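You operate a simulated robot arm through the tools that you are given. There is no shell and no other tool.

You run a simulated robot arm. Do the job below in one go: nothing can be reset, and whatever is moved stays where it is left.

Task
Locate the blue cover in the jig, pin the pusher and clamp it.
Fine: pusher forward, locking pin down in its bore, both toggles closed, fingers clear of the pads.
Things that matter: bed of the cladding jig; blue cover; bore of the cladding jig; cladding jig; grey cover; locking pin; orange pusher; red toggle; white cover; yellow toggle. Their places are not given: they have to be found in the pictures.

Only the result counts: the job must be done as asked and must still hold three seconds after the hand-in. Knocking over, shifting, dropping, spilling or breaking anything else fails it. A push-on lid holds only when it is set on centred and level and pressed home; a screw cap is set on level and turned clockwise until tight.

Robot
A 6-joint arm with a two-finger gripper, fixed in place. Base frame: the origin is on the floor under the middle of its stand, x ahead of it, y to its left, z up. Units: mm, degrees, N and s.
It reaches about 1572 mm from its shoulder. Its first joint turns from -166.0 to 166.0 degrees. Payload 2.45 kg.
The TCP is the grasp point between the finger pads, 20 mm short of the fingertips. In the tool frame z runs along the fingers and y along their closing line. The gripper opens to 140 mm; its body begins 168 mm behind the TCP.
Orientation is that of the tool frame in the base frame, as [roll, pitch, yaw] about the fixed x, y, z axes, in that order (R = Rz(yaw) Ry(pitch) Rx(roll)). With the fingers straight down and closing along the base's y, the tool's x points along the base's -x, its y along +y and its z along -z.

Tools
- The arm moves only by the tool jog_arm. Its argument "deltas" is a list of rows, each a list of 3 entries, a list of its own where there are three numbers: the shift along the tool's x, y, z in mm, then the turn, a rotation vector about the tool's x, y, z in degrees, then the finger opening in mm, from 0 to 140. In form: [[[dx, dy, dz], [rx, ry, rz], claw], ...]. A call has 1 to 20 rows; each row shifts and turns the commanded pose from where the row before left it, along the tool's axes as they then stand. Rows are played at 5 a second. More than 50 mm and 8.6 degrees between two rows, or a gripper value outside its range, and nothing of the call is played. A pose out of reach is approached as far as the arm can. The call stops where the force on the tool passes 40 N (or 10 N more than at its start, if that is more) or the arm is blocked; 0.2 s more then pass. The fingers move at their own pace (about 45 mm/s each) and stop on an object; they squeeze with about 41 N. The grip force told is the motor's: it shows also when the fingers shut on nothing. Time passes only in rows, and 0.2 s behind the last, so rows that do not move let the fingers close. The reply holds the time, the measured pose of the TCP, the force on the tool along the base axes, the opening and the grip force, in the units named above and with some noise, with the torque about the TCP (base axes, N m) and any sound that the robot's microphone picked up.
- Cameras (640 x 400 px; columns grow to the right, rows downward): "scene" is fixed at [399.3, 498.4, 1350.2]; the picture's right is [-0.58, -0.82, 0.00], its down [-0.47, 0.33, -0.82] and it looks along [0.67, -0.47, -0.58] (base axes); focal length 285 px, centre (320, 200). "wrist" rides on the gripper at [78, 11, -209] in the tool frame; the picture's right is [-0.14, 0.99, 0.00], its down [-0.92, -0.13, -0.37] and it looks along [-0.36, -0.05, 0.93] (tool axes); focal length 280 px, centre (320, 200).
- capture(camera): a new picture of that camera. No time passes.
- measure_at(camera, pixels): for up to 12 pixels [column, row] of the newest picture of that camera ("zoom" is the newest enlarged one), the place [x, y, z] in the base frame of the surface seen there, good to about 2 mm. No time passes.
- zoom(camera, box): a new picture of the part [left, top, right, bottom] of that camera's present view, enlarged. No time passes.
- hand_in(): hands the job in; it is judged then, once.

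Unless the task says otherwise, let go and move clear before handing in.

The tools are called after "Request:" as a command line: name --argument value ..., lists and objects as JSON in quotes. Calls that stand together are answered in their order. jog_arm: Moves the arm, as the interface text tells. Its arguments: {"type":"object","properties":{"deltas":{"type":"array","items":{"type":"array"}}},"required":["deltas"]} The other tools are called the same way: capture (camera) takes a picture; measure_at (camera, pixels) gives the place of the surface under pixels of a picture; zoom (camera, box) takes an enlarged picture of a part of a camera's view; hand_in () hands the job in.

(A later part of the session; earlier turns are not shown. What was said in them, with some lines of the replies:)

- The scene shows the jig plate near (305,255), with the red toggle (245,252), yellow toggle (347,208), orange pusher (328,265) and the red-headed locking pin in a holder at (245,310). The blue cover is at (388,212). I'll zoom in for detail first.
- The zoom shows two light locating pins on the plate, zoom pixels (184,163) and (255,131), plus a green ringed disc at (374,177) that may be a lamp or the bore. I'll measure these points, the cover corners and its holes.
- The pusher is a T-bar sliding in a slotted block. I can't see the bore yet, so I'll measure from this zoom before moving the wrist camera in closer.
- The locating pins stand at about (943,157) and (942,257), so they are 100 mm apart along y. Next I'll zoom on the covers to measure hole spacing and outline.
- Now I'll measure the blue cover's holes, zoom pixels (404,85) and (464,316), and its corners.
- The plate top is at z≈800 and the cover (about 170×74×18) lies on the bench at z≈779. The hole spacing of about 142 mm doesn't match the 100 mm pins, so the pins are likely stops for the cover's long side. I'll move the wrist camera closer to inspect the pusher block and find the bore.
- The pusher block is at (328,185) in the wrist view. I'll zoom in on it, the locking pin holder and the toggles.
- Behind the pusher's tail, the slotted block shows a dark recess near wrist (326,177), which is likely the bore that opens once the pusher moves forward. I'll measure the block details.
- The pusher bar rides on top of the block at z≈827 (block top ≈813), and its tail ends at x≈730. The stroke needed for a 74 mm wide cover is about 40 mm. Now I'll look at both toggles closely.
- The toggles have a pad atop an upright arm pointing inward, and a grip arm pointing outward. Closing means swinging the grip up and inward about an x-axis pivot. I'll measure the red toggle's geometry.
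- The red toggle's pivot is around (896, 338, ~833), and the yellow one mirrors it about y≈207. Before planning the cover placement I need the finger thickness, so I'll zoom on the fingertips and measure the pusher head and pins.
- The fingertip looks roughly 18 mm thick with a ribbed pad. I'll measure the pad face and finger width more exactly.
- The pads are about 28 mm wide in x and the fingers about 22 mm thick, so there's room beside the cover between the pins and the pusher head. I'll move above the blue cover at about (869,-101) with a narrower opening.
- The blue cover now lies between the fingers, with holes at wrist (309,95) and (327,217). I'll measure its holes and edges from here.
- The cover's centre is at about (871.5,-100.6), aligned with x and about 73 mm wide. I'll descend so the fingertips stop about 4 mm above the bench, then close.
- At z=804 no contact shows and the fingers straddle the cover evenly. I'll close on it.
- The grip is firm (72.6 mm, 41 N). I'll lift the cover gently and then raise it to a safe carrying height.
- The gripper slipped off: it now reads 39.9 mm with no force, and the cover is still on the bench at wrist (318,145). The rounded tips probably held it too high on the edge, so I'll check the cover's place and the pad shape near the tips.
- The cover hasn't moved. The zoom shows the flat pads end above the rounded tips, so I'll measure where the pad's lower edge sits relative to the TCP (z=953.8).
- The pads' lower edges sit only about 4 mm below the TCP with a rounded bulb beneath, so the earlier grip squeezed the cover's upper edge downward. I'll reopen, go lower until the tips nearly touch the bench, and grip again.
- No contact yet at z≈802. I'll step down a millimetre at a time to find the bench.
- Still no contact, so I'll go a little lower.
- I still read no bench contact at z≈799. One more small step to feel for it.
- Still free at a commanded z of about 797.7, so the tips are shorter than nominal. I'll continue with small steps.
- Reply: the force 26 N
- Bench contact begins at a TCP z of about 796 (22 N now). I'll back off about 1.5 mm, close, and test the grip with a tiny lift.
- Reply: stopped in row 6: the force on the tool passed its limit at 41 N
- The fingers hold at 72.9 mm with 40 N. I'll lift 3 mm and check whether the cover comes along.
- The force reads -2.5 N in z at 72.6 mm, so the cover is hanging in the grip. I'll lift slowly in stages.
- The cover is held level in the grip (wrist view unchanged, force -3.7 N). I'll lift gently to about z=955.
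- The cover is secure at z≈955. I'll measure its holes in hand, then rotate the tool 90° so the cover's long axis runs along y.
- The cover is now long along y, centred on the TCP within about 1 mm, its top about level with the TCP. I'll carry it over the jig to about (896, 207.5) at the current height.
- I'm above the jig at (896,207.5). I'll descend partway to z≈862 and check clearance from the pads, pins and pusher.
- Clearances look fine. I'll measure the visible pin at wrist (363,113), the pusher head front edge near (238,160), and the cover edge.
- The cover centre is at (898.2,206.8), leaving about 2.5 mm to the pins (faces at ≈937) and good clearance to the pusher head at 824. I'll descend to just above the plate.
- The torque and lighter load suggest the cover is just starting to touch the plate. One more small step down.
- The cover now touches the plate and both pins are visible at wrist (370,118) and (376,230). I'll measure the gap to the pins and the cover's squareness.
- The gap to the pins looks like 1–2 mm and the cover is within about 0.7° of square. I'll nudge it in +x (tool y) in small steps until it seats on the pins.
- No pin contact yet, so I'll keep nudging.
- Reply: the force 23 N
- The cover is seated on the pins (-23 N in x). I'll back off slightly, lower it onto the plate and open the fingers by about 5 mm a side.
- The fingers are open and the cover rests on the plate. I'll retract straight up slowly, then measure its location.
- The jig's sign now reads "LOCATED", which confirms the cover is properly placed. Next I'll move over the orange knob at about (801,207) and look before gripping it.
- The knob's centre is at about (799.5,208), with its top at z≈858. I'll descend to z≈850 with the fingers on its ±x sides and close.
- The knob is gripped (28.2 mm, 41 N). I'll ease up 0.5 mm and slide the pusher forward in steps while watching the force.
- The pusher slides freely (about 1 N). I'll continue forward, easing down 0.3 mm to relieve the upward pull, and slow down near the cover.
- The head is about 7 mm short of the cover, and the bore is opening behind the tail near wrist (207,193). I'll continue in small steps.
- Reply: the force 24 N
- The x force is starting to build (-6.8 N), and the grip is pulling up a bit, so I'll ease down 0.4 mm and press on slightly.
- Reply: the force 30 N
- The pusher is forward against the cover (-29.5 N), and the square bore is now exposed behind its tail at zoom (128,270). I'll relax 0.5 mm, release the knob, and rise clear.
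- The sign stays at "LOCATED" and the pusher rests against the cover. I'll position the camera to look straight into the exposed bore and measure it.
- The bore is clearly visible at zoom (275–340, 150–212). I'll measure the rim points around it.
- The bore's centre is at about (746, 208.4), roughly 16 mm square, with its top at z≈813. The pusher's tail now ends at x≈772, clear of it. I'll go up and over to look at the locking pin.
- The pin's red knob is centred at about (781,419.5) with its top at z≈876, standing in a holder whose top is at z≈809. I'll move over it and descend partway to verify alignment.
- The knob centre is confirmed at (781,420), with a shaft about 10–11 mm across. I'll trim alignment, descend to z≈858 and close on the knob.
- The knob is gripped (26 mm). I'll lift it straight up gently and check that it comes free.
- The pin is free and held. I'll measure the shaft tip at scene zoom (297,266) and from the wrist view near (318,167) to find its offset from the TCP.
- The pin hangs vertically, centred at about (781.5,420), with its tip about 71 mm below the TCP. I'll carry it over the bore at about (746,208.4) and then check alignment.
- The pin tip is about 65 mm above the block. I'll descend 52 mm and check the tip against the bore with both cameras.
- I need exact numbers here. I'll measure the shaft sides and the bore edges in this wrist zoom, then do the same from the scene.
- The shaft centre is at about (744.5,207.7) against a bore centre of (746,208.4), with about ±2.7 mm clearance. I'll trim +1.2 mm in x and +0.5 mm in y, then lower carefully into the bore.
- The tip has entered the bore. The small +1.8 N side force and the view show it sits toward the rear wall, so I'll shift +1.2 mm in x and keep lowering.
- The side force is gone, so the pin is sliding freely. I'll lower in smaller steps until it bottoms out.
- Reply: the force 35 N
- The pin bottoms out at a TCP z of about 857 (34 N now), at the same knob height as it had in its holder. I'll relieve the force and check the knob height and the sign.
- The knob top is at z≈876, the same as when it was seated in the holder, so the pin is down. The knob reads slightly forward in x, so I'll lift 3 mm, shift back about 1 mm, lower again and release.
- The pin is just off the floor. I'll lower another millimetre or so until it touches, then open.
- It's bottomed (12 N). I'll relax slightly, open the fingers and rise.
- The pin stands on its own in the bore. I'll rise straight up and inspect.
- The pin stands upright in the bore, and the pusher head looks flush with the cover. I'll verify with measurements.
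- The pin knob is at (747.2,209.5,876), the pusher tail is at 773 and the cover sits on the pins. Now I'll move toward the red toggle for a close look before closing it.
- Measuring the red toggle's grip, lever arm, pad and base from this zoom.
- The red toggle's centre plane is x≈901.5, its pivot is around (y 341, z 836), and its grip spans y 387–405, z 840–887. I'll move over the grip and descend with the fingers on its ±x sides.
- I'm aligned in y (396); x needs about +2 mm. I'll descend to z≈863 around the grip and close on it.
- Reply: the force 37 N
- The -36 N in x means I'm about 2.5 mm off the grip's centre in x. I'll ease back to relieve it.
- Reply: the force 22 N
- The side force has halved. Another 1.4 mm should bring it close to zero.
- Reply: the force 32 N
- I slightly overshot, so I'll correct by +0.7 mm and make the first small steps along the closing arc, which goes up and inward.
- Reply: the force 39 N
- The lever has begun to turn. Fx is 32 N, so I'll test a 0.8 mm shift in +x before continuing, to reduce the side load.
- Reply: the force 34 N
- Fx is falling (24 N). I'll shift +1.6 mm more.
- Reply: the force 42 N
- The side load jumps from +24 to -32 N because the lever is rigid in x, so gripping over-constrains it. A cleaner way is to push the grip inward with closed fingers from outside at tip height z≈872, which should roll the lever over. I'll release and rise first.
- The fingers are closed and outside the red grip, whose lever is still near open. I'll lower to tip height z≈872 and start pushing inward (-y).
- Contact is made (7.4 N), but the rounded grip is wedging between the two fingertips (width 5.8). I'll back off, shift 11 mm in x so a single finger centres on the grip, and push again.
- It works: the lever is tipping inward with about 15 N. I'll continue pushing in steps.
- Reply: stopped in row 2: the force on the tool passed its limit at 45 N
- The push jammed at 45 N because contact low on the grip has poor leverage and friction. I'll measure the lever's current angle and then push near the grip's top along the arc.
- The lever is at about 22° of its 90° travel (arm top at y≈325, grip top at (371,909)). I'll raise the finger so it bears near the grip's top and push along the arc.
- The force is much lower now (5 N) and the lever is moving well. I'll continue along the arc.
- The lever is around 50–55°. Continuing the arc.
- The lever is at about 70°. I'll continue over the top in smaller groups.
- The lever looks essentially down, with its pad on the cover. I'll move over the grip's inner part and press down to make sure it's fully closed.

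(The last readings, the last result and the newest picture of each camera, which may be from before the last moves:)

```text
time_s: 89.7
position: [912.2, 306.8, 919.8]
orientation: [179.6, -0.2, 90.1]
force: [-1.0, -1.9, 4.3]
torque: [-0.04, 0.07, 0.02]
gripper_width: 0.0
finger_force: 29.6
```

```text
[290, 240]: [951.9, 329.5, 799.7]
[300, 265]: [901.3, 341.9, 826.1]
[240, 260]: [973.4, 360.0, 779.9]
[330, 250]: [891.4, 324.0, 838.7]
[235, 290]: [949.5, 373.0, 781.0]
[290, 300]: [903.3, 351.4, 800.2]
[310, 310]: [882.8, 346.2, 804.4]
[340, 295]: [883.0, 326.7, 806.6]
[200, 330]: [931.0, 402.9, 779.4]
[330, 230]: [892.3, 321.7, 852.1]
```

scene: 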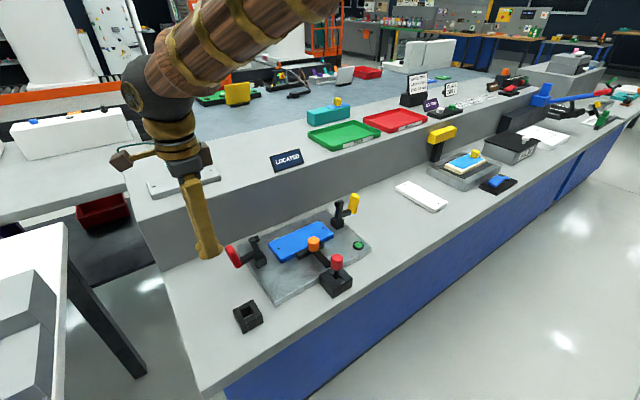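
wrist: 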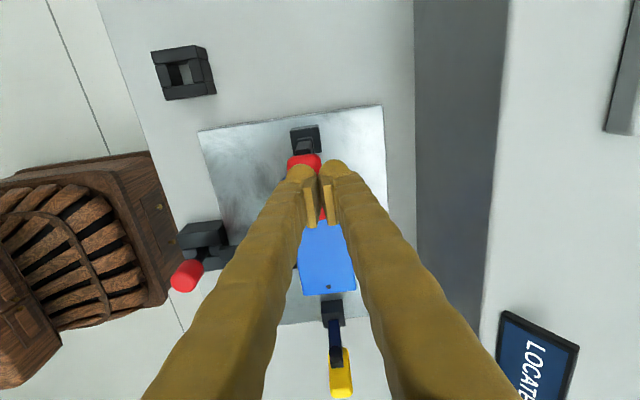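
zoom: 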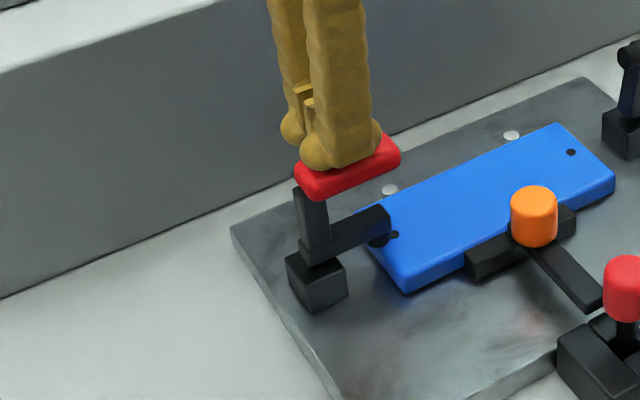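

The finger touches the grip's top (4 N). I'll press down further, watching for the solid stop.

Request:
jog_arm --deltas '[[[0, 0, 1.5], [0, 0, 0], 0], [[0, 0, 1.5], [0, 0, 0], 0], [[0, 0, 0], [0, 0, 0], 0]]'

Request:
jog_arm --deltas '[[[0, 0, 1], [0, 0, 0], 0], [[0, 0, 0], [0, 0, 0], 0]]'

Request:
zoom --camera "scene" --box '[210, 190, 310, 290]'

```text
time_s: 90.4
position: [912.2, 306.7, 919.2]
orientation: [179.6, -0.2, 90.1]
force: [-2.6, -1.0, 8.1]
torque: [-0.06, 0.14, 0.06]
gripper_width: 0.0
finger_force: 29.3
stopped in row 3: the force on the tool passed its limit at 42 N (the readings are from after the stop); the commanded pose is now the measured one
```

```text
time_s: 91.0
position: [911.4, 306.8, 920.2]
orientation: [179.5, -0.3, 90.1]
force: [-4.9, -2.6, 30.2]
torque: [-0.02, 0.4, 0.03]
gripper_width: 0.0
finger_force: 28.8
```

```text
4.00 times, centred on (260, 240) of scene
```

zoom: 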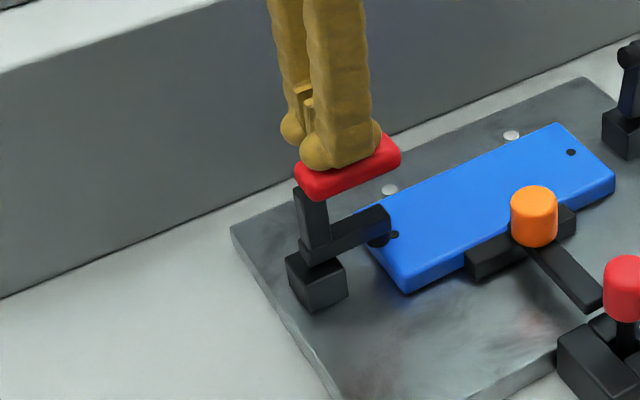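

That's a solid stop: 42 N with no more motion, and the pad is on the cover. I'll retreat upward and confirm the red toggle stays closed.

Request:
jog_arm --deltas '[[[0, 0, -5], [0, 0, 0], 0], [[0, 0, -25], [0, 0, 0], 0], [[0, 0, -30], [0, 0, 0], 0], [[0, 0, 0], [0, 0, 0], 0]]'

Request:
capture --camera "scene"

Request:
zoom --camera "scene" --box '[210, 180, 370, 290]'

Request:
capture --camera "wrist"

```text
time_s: 92.0
position: [909.1, 309.0, 975.6]
orientation: [179.8, -0.2, 90.0]
force: [1.0, -0.2, -0.2]
torque: [0.01, 0.03, -0.01]
gripper_width: 0.1
finger_force: 29.3
```

```text
taken
```

scene: 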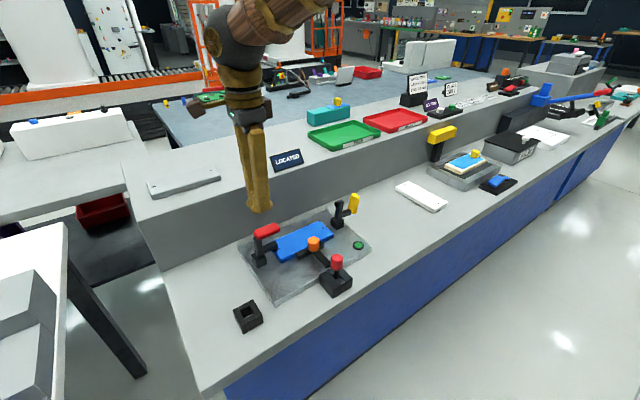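

```text
3.64 times, centred on (290, 235) of scene
```

zoom: 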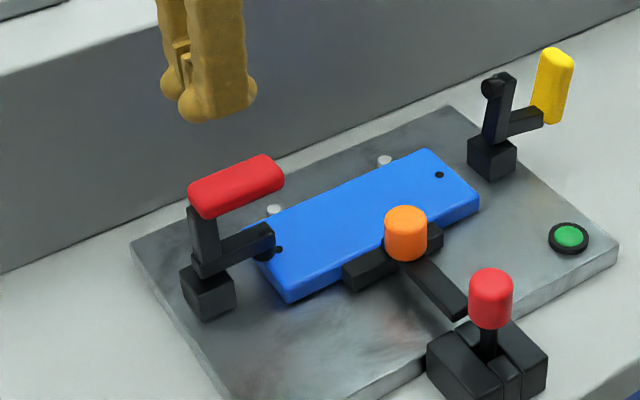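

```text
taken
```

wrist: 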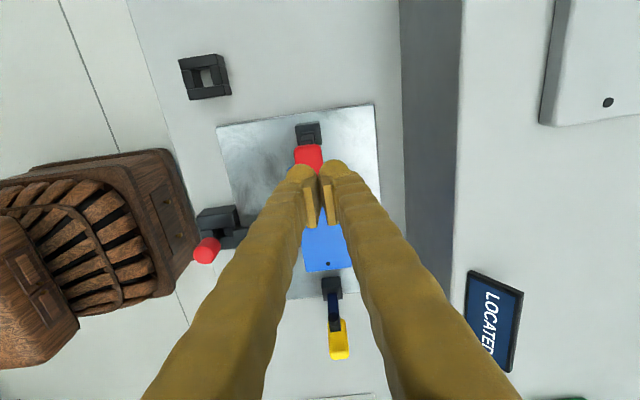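

The red toggle stays closed. Next is the yellow one, so I'll measure its geometry from the scene zoom.

Request:
zoom --camera "scene" --box '[320, 185, 370, 235]'

Request:
measure_at --camera "zoom" --pixels '[[412, 80], [385, 150], [420, 150], [440, 140], [400, 225], [290, 120], [260, 130], [290, 200], [330, 215], [300, 300], [250, 300], [270, 105]]'

```text
8.00 times, centred on (345, 210) of scene
```

zoom: 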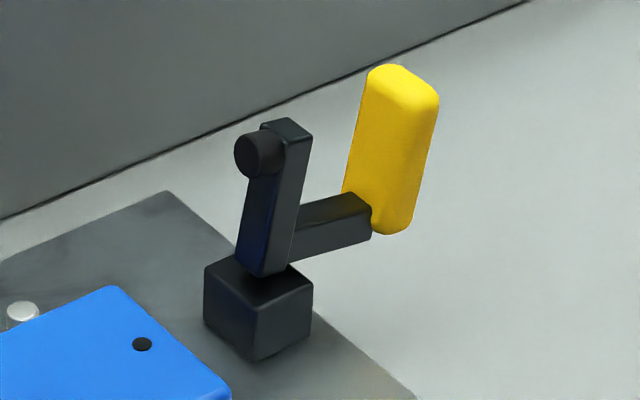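

```text
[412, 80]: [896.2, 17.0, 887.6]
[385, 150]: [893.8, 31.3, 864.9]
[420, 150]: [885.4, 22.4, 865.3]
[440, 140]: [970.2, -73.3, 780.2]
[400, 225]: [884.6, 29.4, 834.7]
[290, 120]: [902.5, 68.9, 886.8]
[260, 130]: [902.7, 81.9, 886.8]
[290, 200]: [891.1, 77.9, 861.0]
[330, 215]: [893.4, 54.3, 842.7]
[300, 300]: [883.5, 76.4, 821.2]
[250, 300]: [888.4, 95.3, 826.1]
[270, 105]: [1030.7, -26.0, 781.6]
```

The yellow toggle mirrors the red one: pivot at y≈74, outer grip face at y≈11, top at z≈887. I'll travel at height to its outer side at y≈-28 and lower the closed fingers there.

Request:
jog_arm --deltas '[[[-30, 0, 0], [0, 0, 0], 0], [[-44, 0, 0], [0, 0, 0], 0], [[-44, 0, 0], [0, 0, 0], 0], [[-44, 0, 0], [0, 0, 0], 0], [[-44, 0, 0], [0, 0, 0], 0], [[-44, 0, 0], [0, 0, 0], 0], [[-44, 0, 0], [0, 0, 0], 0], [[-42, 0, 0], [0, 0, 0], 0], [[0, 0, 35], [0, 0, 0], 0], [[0, 0, 35], [0, 0, 0], 0], [[0, 0, 16], [0, 0, 0], 0], [[0, 0, 0], [0, 0, 0], 0]]'

Request:
capture --camera "wrist"

Request:
capture --camera "scene"

Request:
zoom --camera "scene" --box '[290, 160, 410, 260]'

```text
time_s: 94.6
position: [912.2, -29.3, 889.7]
orientation: [179.7, -0.2, 90.1]
force: [-0.2, 0.5, 0.9]
torque: [0.02, -0.02, -0.01]
gripper_width: 0.0
finger_force: 29.8
```

```text
taken
```

wrist: 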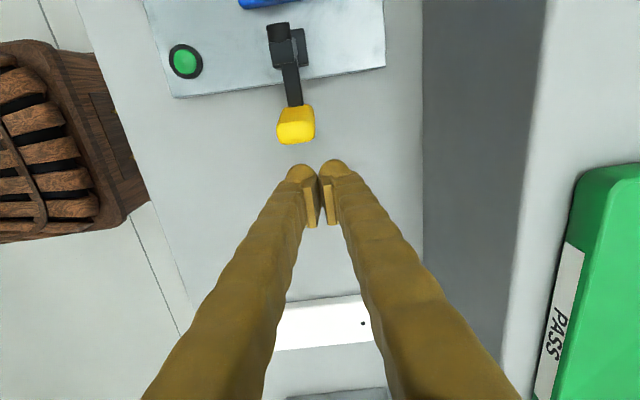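

```text
taken
```

scene: 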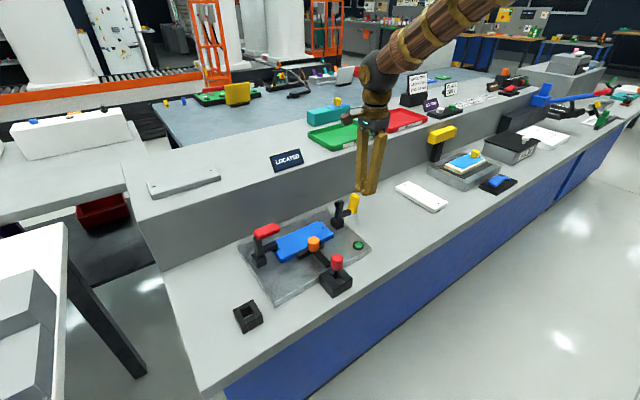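

```text
4.00 times, centred on (350, 210) of scene
```

zoom: 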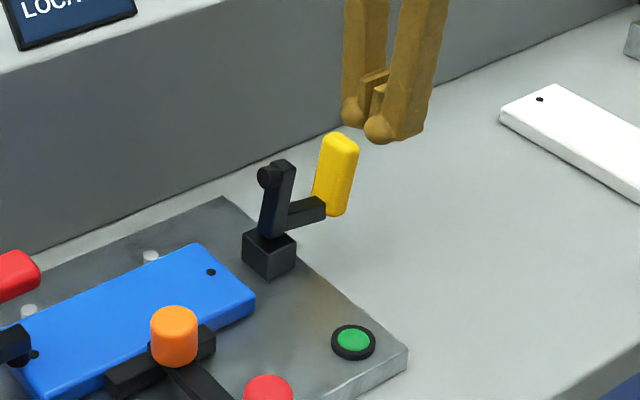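

The fingers hang outside the yellow grip, which is at wrist (296,125). I'll check the grip's x centre against the left finger's x.

Request:
measure_at --camera "wrist" --pixels '[[296, 125], [280, 128], [313, 122], [296, 140], [296, 112], [302, 170], [292, 175], [312, 180]]'

```text
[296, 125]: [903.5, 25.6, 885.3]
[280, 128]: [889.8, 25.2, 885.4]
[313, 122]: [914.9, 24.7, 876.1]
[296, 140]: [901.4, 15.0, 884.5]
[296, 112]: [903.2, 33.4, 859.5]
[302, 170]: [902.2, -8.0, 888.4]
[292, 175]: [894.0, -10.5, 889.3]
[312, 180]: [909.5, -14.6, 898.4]
```

The finger face lines up with the grip (x≈902). I'll push inward (+y) while rising along the arc, in small steps.

Request:
jog_arm --deltas '[[[8, 0, 0], [0, 0, 0], 0], [[6, 0, 0], [0, 0, 0], 0], [[5, 0, 0], [0, 0, 0], 0], [[5, 0, 0], [0, 0, 0], 0], [[0, 0, 0], [0, 0, 0], 0]]'

Request:
jog_arm --deltas '[[[4, 0, -3], [0, 0, 0], 0], [[4, 0, -3.5], [0, 0, 0], 0], [[0, 0, 0], [0, 0, 0], 0]]'

Request:
zoom --camera "scene" --box '[290, 160, 410, 260]'

```text
time_s: 95.8
position: [913.0, -3.8, 890.5]
orientation: [179.7, -0.2, 90.2]
force: [0.4, -5.7, 2.5]
torque: [0.0, -0.01, 0.06]
gripper_width: 0.0
finger_force: 29.6
```

```text
time_s: 96.6
position: [911.2, 3.1, 896.5]
orientation: [179.7, -0.2, 90.1]
force: [-0.2, 0.2, -0.1]
torque: [0.0, -0.01, 0.0]
gripper_width: 0.1
finger_force: 29.9
```

```text
4.00 times, centred on (350, 210) of scene
```

zoom: 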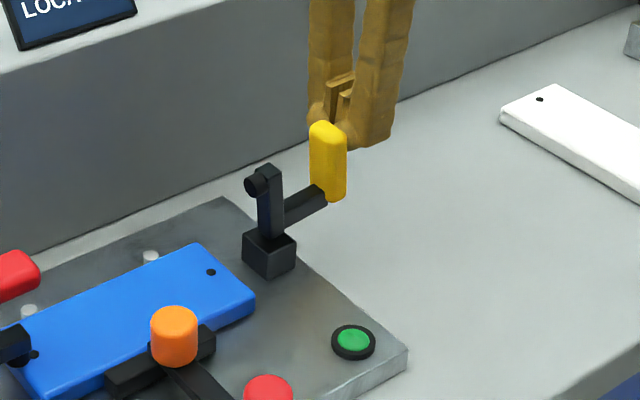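

The lever is turning with low force. Continuing along the arc.

Request:
jog_arm --deltas '[[[4.5, 0, -3.3], [0, 0, 0], 0], [[4.5, 0, -3.2], [0, 0, 0], 0], [[5, 0, -3.2], [0, 0, 0], 0], [[5, 0, -3], [0, 0, 0], 0], [[0, 0, 0], [0, 0, 0], 0]]'

Request:
zoom --camera "scene" --box '[290, 160, 410, 260]'

```text
time_s: 97.8
position: [912.2, 22.8, 909.4]
orientation: [179.7, -0.2, 90.1]
force: [1.0, -4.4, 3.9]
torque: [0.04, 0.06, 0.04]
gripper_width: 0.0
finger_force: 29.8
```

```text
4.00 times, centred on (350, 210) of scene
```

zoom: 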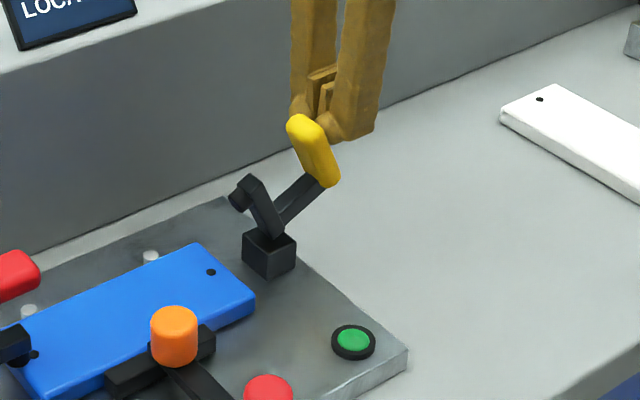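

Around 40–45° now, with about 5 N. I'll keep following the arc toward the top.

Request:
jog_arm --deltas '[[[5.2, 0, -3], [0, 0, 0], 0], [[5.4, 0, -2.6], [0, 0, 0], 0], [[5.6, 0, -2.2], [0, 0, 0], 0], [[5.7, 0, -1.8], [0, 0, 0], 0], [[0, 0, 0], [0, 0, 0], 0]]'

Request:
zoom --camera "scene" --box '[290, 160, 410, 260]'

```text
time_s: 99.0
position: [911.8, 44.5, 920.1]
orientation: [179.6, -0.2, 90.0]
force: [0.5, -2.0, 6.6]
torque: [0.06, 0.05, 0.02]
gripper_width: 0.2
finger_force: 29.5
```

```text
4.00 times, centred on (350, 210) of scene
```

zoom: 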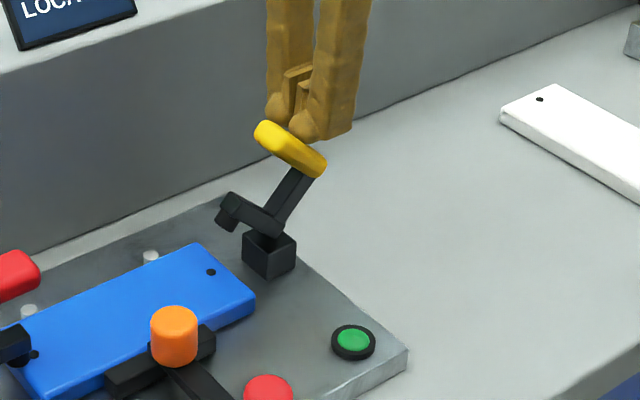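

About 65–70°. Continuing over the top.

Request:
jog_arm --deltas '[[[6, 0, -1.3], [0, 0, 0], 0], [[6, 0, -0.9], [0, 0, 0], 0], [[6, 0, -0.3], [0, 0, 0], 0], [[6, 0, 0], [0, 0, 0], 0], [[6, 0, 0.5], [0, 0, 0], 0], [[0, 0, 0], [0, 0, 0], 0]]'

Request:
zoom --camera "scene" --box '[270, 150, 410, 260]'

```text
time_s: 100.4
position: [911.7, 74.3, 923.7]
orientation: [179.6, -0.2, 90.1]
force: [-3.6, 1.8, 39.0]
torque: [0.6, 0.41, 0.07]
gripper_width: 0.0
finger_force: 29.3
```

```text
3.64 times, centred on (340, 205) of scene
```

zoom: 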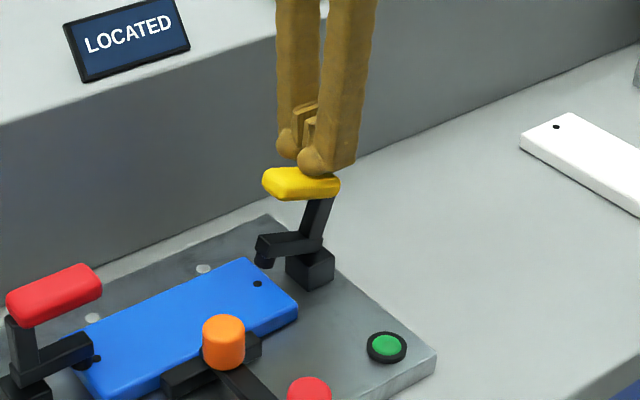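

The 39 N is the finger pressing down right above the pivot with no leverage. I'll lift slightly, move further in over the grip's inner part and then press down.

Request:
jog_arm --deltas '[[[0, 0, -4], [0, 0, 0], 0], [[4, 0, -4], [0, 0, 0], 0], [[10, 0, 0], [0, 0, 0], 0], [[10, 0, 0], [0, 0, 0], 0], [[8, 0, 0], [0, 0, 0], 0], [[0, 0, 0], [0, 0, 0], 0]]'

Request:
zoom --camera "scene" --box '[270, 150, 410, 260]'

```text
time_s: 101.8
position: [912.6, 105.6, 929.6]
orientation: [179.6, -0.2, 90.1]
force: [0.1, 0.0, -0.1]
torque: [-0.02, 0.04, 0.01]
gripper_width: 0.1
finger_force: 29.9
```

```text
3.64 times, centred on (340, 205) of scene
```

zoom: 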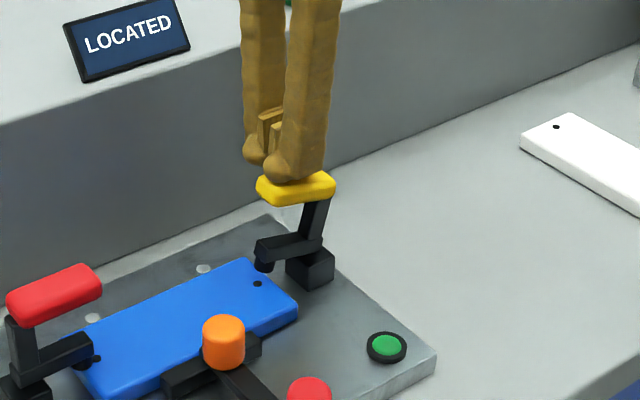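

I'm now above the inner end of the grip with no contact. I'll press down in small steps until the solid stop.

Request:
jog_arm --deltas '[[[0, 0, 4], [0, 0, 0], 0], [[0, 0, 3], [0, 0, 0], 0], [[0, 0, 2], [0, 0, 0], 0], [[0, 0, 0], [0, 0, 0], 0]]'

Request:
jog_arm --deltas '[[[0, 0, 1.5], [0, 0, 0], 0], [[0, 0, 0], [0, 0, 0], 0]]'

Request:
zoom --camera "scene" --box '[270, 150, 410, 260]'

```text
time_s: 102.8
position: [912.0, 105.1, 920.8]
orientation: [179.8, -0.2, 90.0]
force: [0.7, 0.6, -0.1]
torque: [0.02, 0.01, 0.01]
gripper_width: 0.1
finger_force: 29.7
```

```text
time_s: 103.4
position: [913.8, 105.7, 919.1]
orientation: [179.8, -0.2, 90.1]
force: [-0.6, 0.6, 3.0]
torque: [0.01, 0.0, -0.01]
gripper_width: 0.0
finger_force: 29.0
```

```text
3.64 times, centred on (340, 205) of scene
```

zoom: 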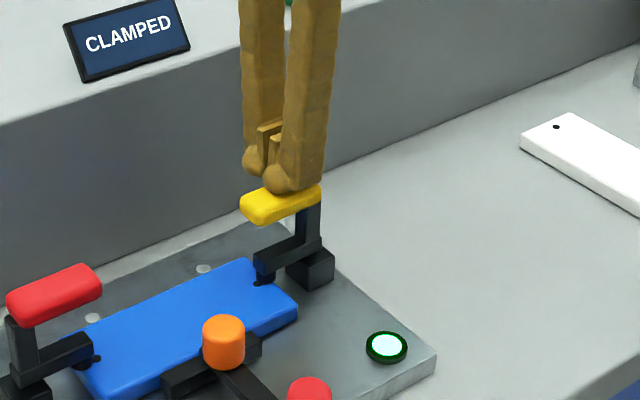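

The sign now reads "CLAMPED" and the green lamp is lit. I'll press down slightly more to be sure the yellow lever is at its stop, then retreat.

Request:
jog_arm --deltas '[[[0, 0, 1], [0, 0, 0], 0], [[0, 0, 0.8], [0, 0, 0], 0], [[0, 0, 0], [0, 0, 0], 0]]'

Request:
jog_arm --deltas '[[[0, 0, -4], [0, 0, 0], 0], [[0, 0, -20], [0, 0, 0], 0], [[0, 0, -40], [0, 0, 0], 0], [[0, 0, -45], [0, 0, 0], 0], [[0, 0, 0], [0, 0, 0], 0]]'

Request:
capture --camera "scene"

Request:
zoom --camera "scene" --box '[210, 140, 400, 310]'

Request:
capture --camera "wrist"

```text
time_s: 104.2
position: [912.2, 104.8, 919.3]
orientation: [179.5, -0.3, 90.0]
force: [-7.5, 1.4, 35.3]
torque: [-0.08, 0.48, -0.05]
gripper_width: 0.1
finger_force: 29.7
```

```text
time_s: 105.4
position: [912.7, 103.5, 1028.4]
orientation: [179.6, -0.2, 90.1]
force: [0.4, -0.3, 0.2]
torque: [0.0, -0.01, -0.02]
gripper_width: 0.1
finger_force: 29.8
```

```text
taken
```

scene: 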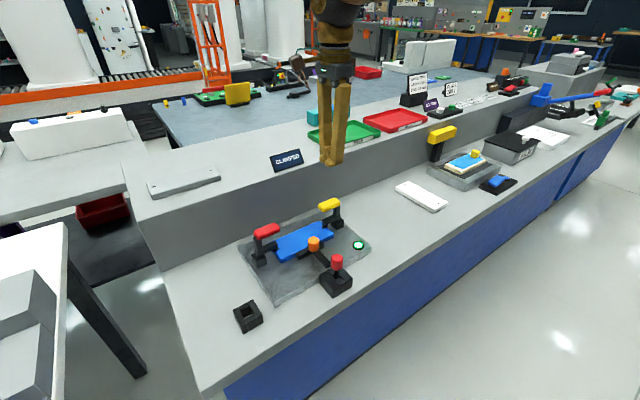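

```text
2.35 times, centred on (305, 225) of scene
```

zoom: 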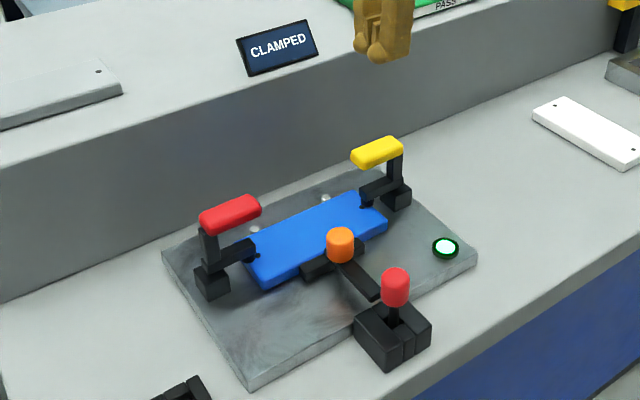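

```text
taken
```

wrist: 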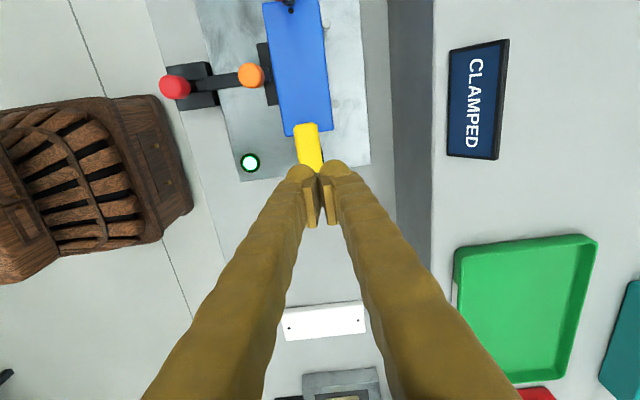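

Everything reads well: sign "CLAMPED", lamp lit, both levers down, pin standing in the bore. I'll move clear, let a few seconds pass and re-check that it holds.

Request:
jog_arm --deltas '[[[0, -30, -30], [0, 0, 0], 40], [[0, -30, -30], [0, 0, 0], 60], [[0, -30, -20], [0, 0, 0], 60], [[0, 0, 0], [0, 0, 0], 60], [[0, 0, 0], [0, 0, 0], 60], [[0, 0, 0], [0, 0, 0], 60], [[0, 0, 0], [0, 0, 0], 60], [[0, 0, 0], [0, 0, 0], 60], [[0, 0, 0], [0, 0, 0], 60], [[0, 0, 0], [0, 0, 0], 60], [[0, 0, 0], [0, 0, 0], 60], [[0, 0, 0], [0, 0, 0], 60], [[0, 0, 0], [0, 0, 0], 60], [[0, 0, 0], [0, 0, 0], 60], [[0, 0, 0], [0, 0, 0], 60], [[0, 0, 0], [0, 0, 0], 60]]'

Request:
capture --camera "scene"

Request:
zoom --camera "scene" --box '[210, 140, 400, 310]'

Request:
zoom --camera "scene" --box '[290, 220, 370, 300]'

```text
time_s: 108.8
position: [820.5, 107.4, 1107.9]
orientation: [179.7, -0.2, 90.0]
force: [0.1, -0.5, -0.7]
torque: [0.02, 0.0, -0.01]
gripper_width: 59.9
finger_force: 0.1
```

```text
taken
```

scene: 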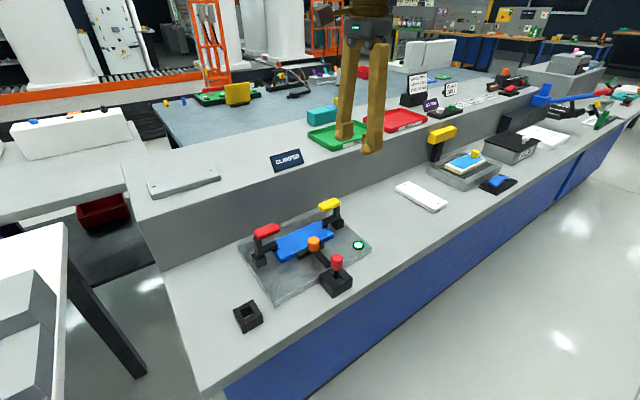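

```text
2.35 times, centred on (305, 225) of scene
```

zoom: 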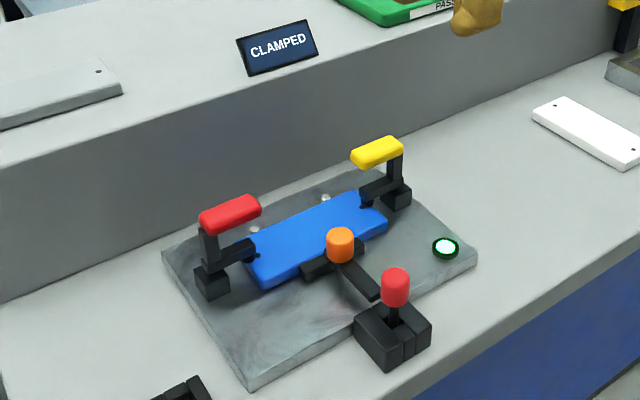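

```text
5.00 times, centred on (330, 260) of scene
```

zoom: 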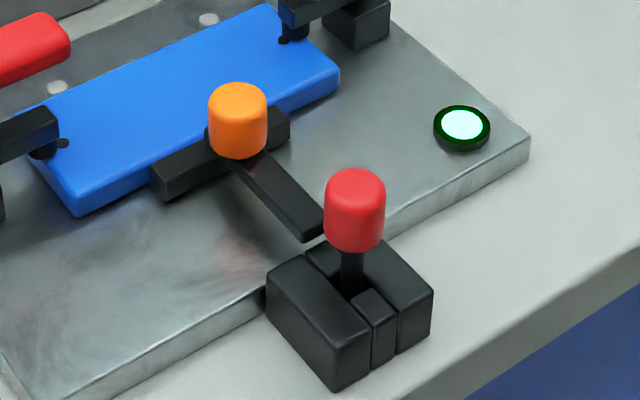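

After more than 3 s the sign still reads "CLAMPED" and the lamp is lit. The pusher is flush against the blue cover, the locking pin is down in its bore, both toggles are closed and the gripper is clear. I'm handing in.

Request:
hand_in

```text
The job is handed in.
```

The blue cover is located, pinned and clamped in the jig, and I've handed the job in. More than three seconds after I moved clear, the jig's sign still read "CLAMPED" and its green lamp was lit.

- **Cover:** it sits on the bed against both locating pins. My first attempt to lift it slipped off, but the cover stayed where it was on the bench and the second grip held.
- **Pusher:** it is forward, flush against the cover. Its tail ends about 26 mm ahead of the locking pin's centre, so the two don't touch.
- **Locking pin:** it is down in its bore, with its knob at the same height as it was in its holder.
- **Toggles:** red and yellow are both closed against a solid stop, with their pads on the cover.
- **Gripper:** it is open and well clear of the pads.

The white and grey covers were not touched.
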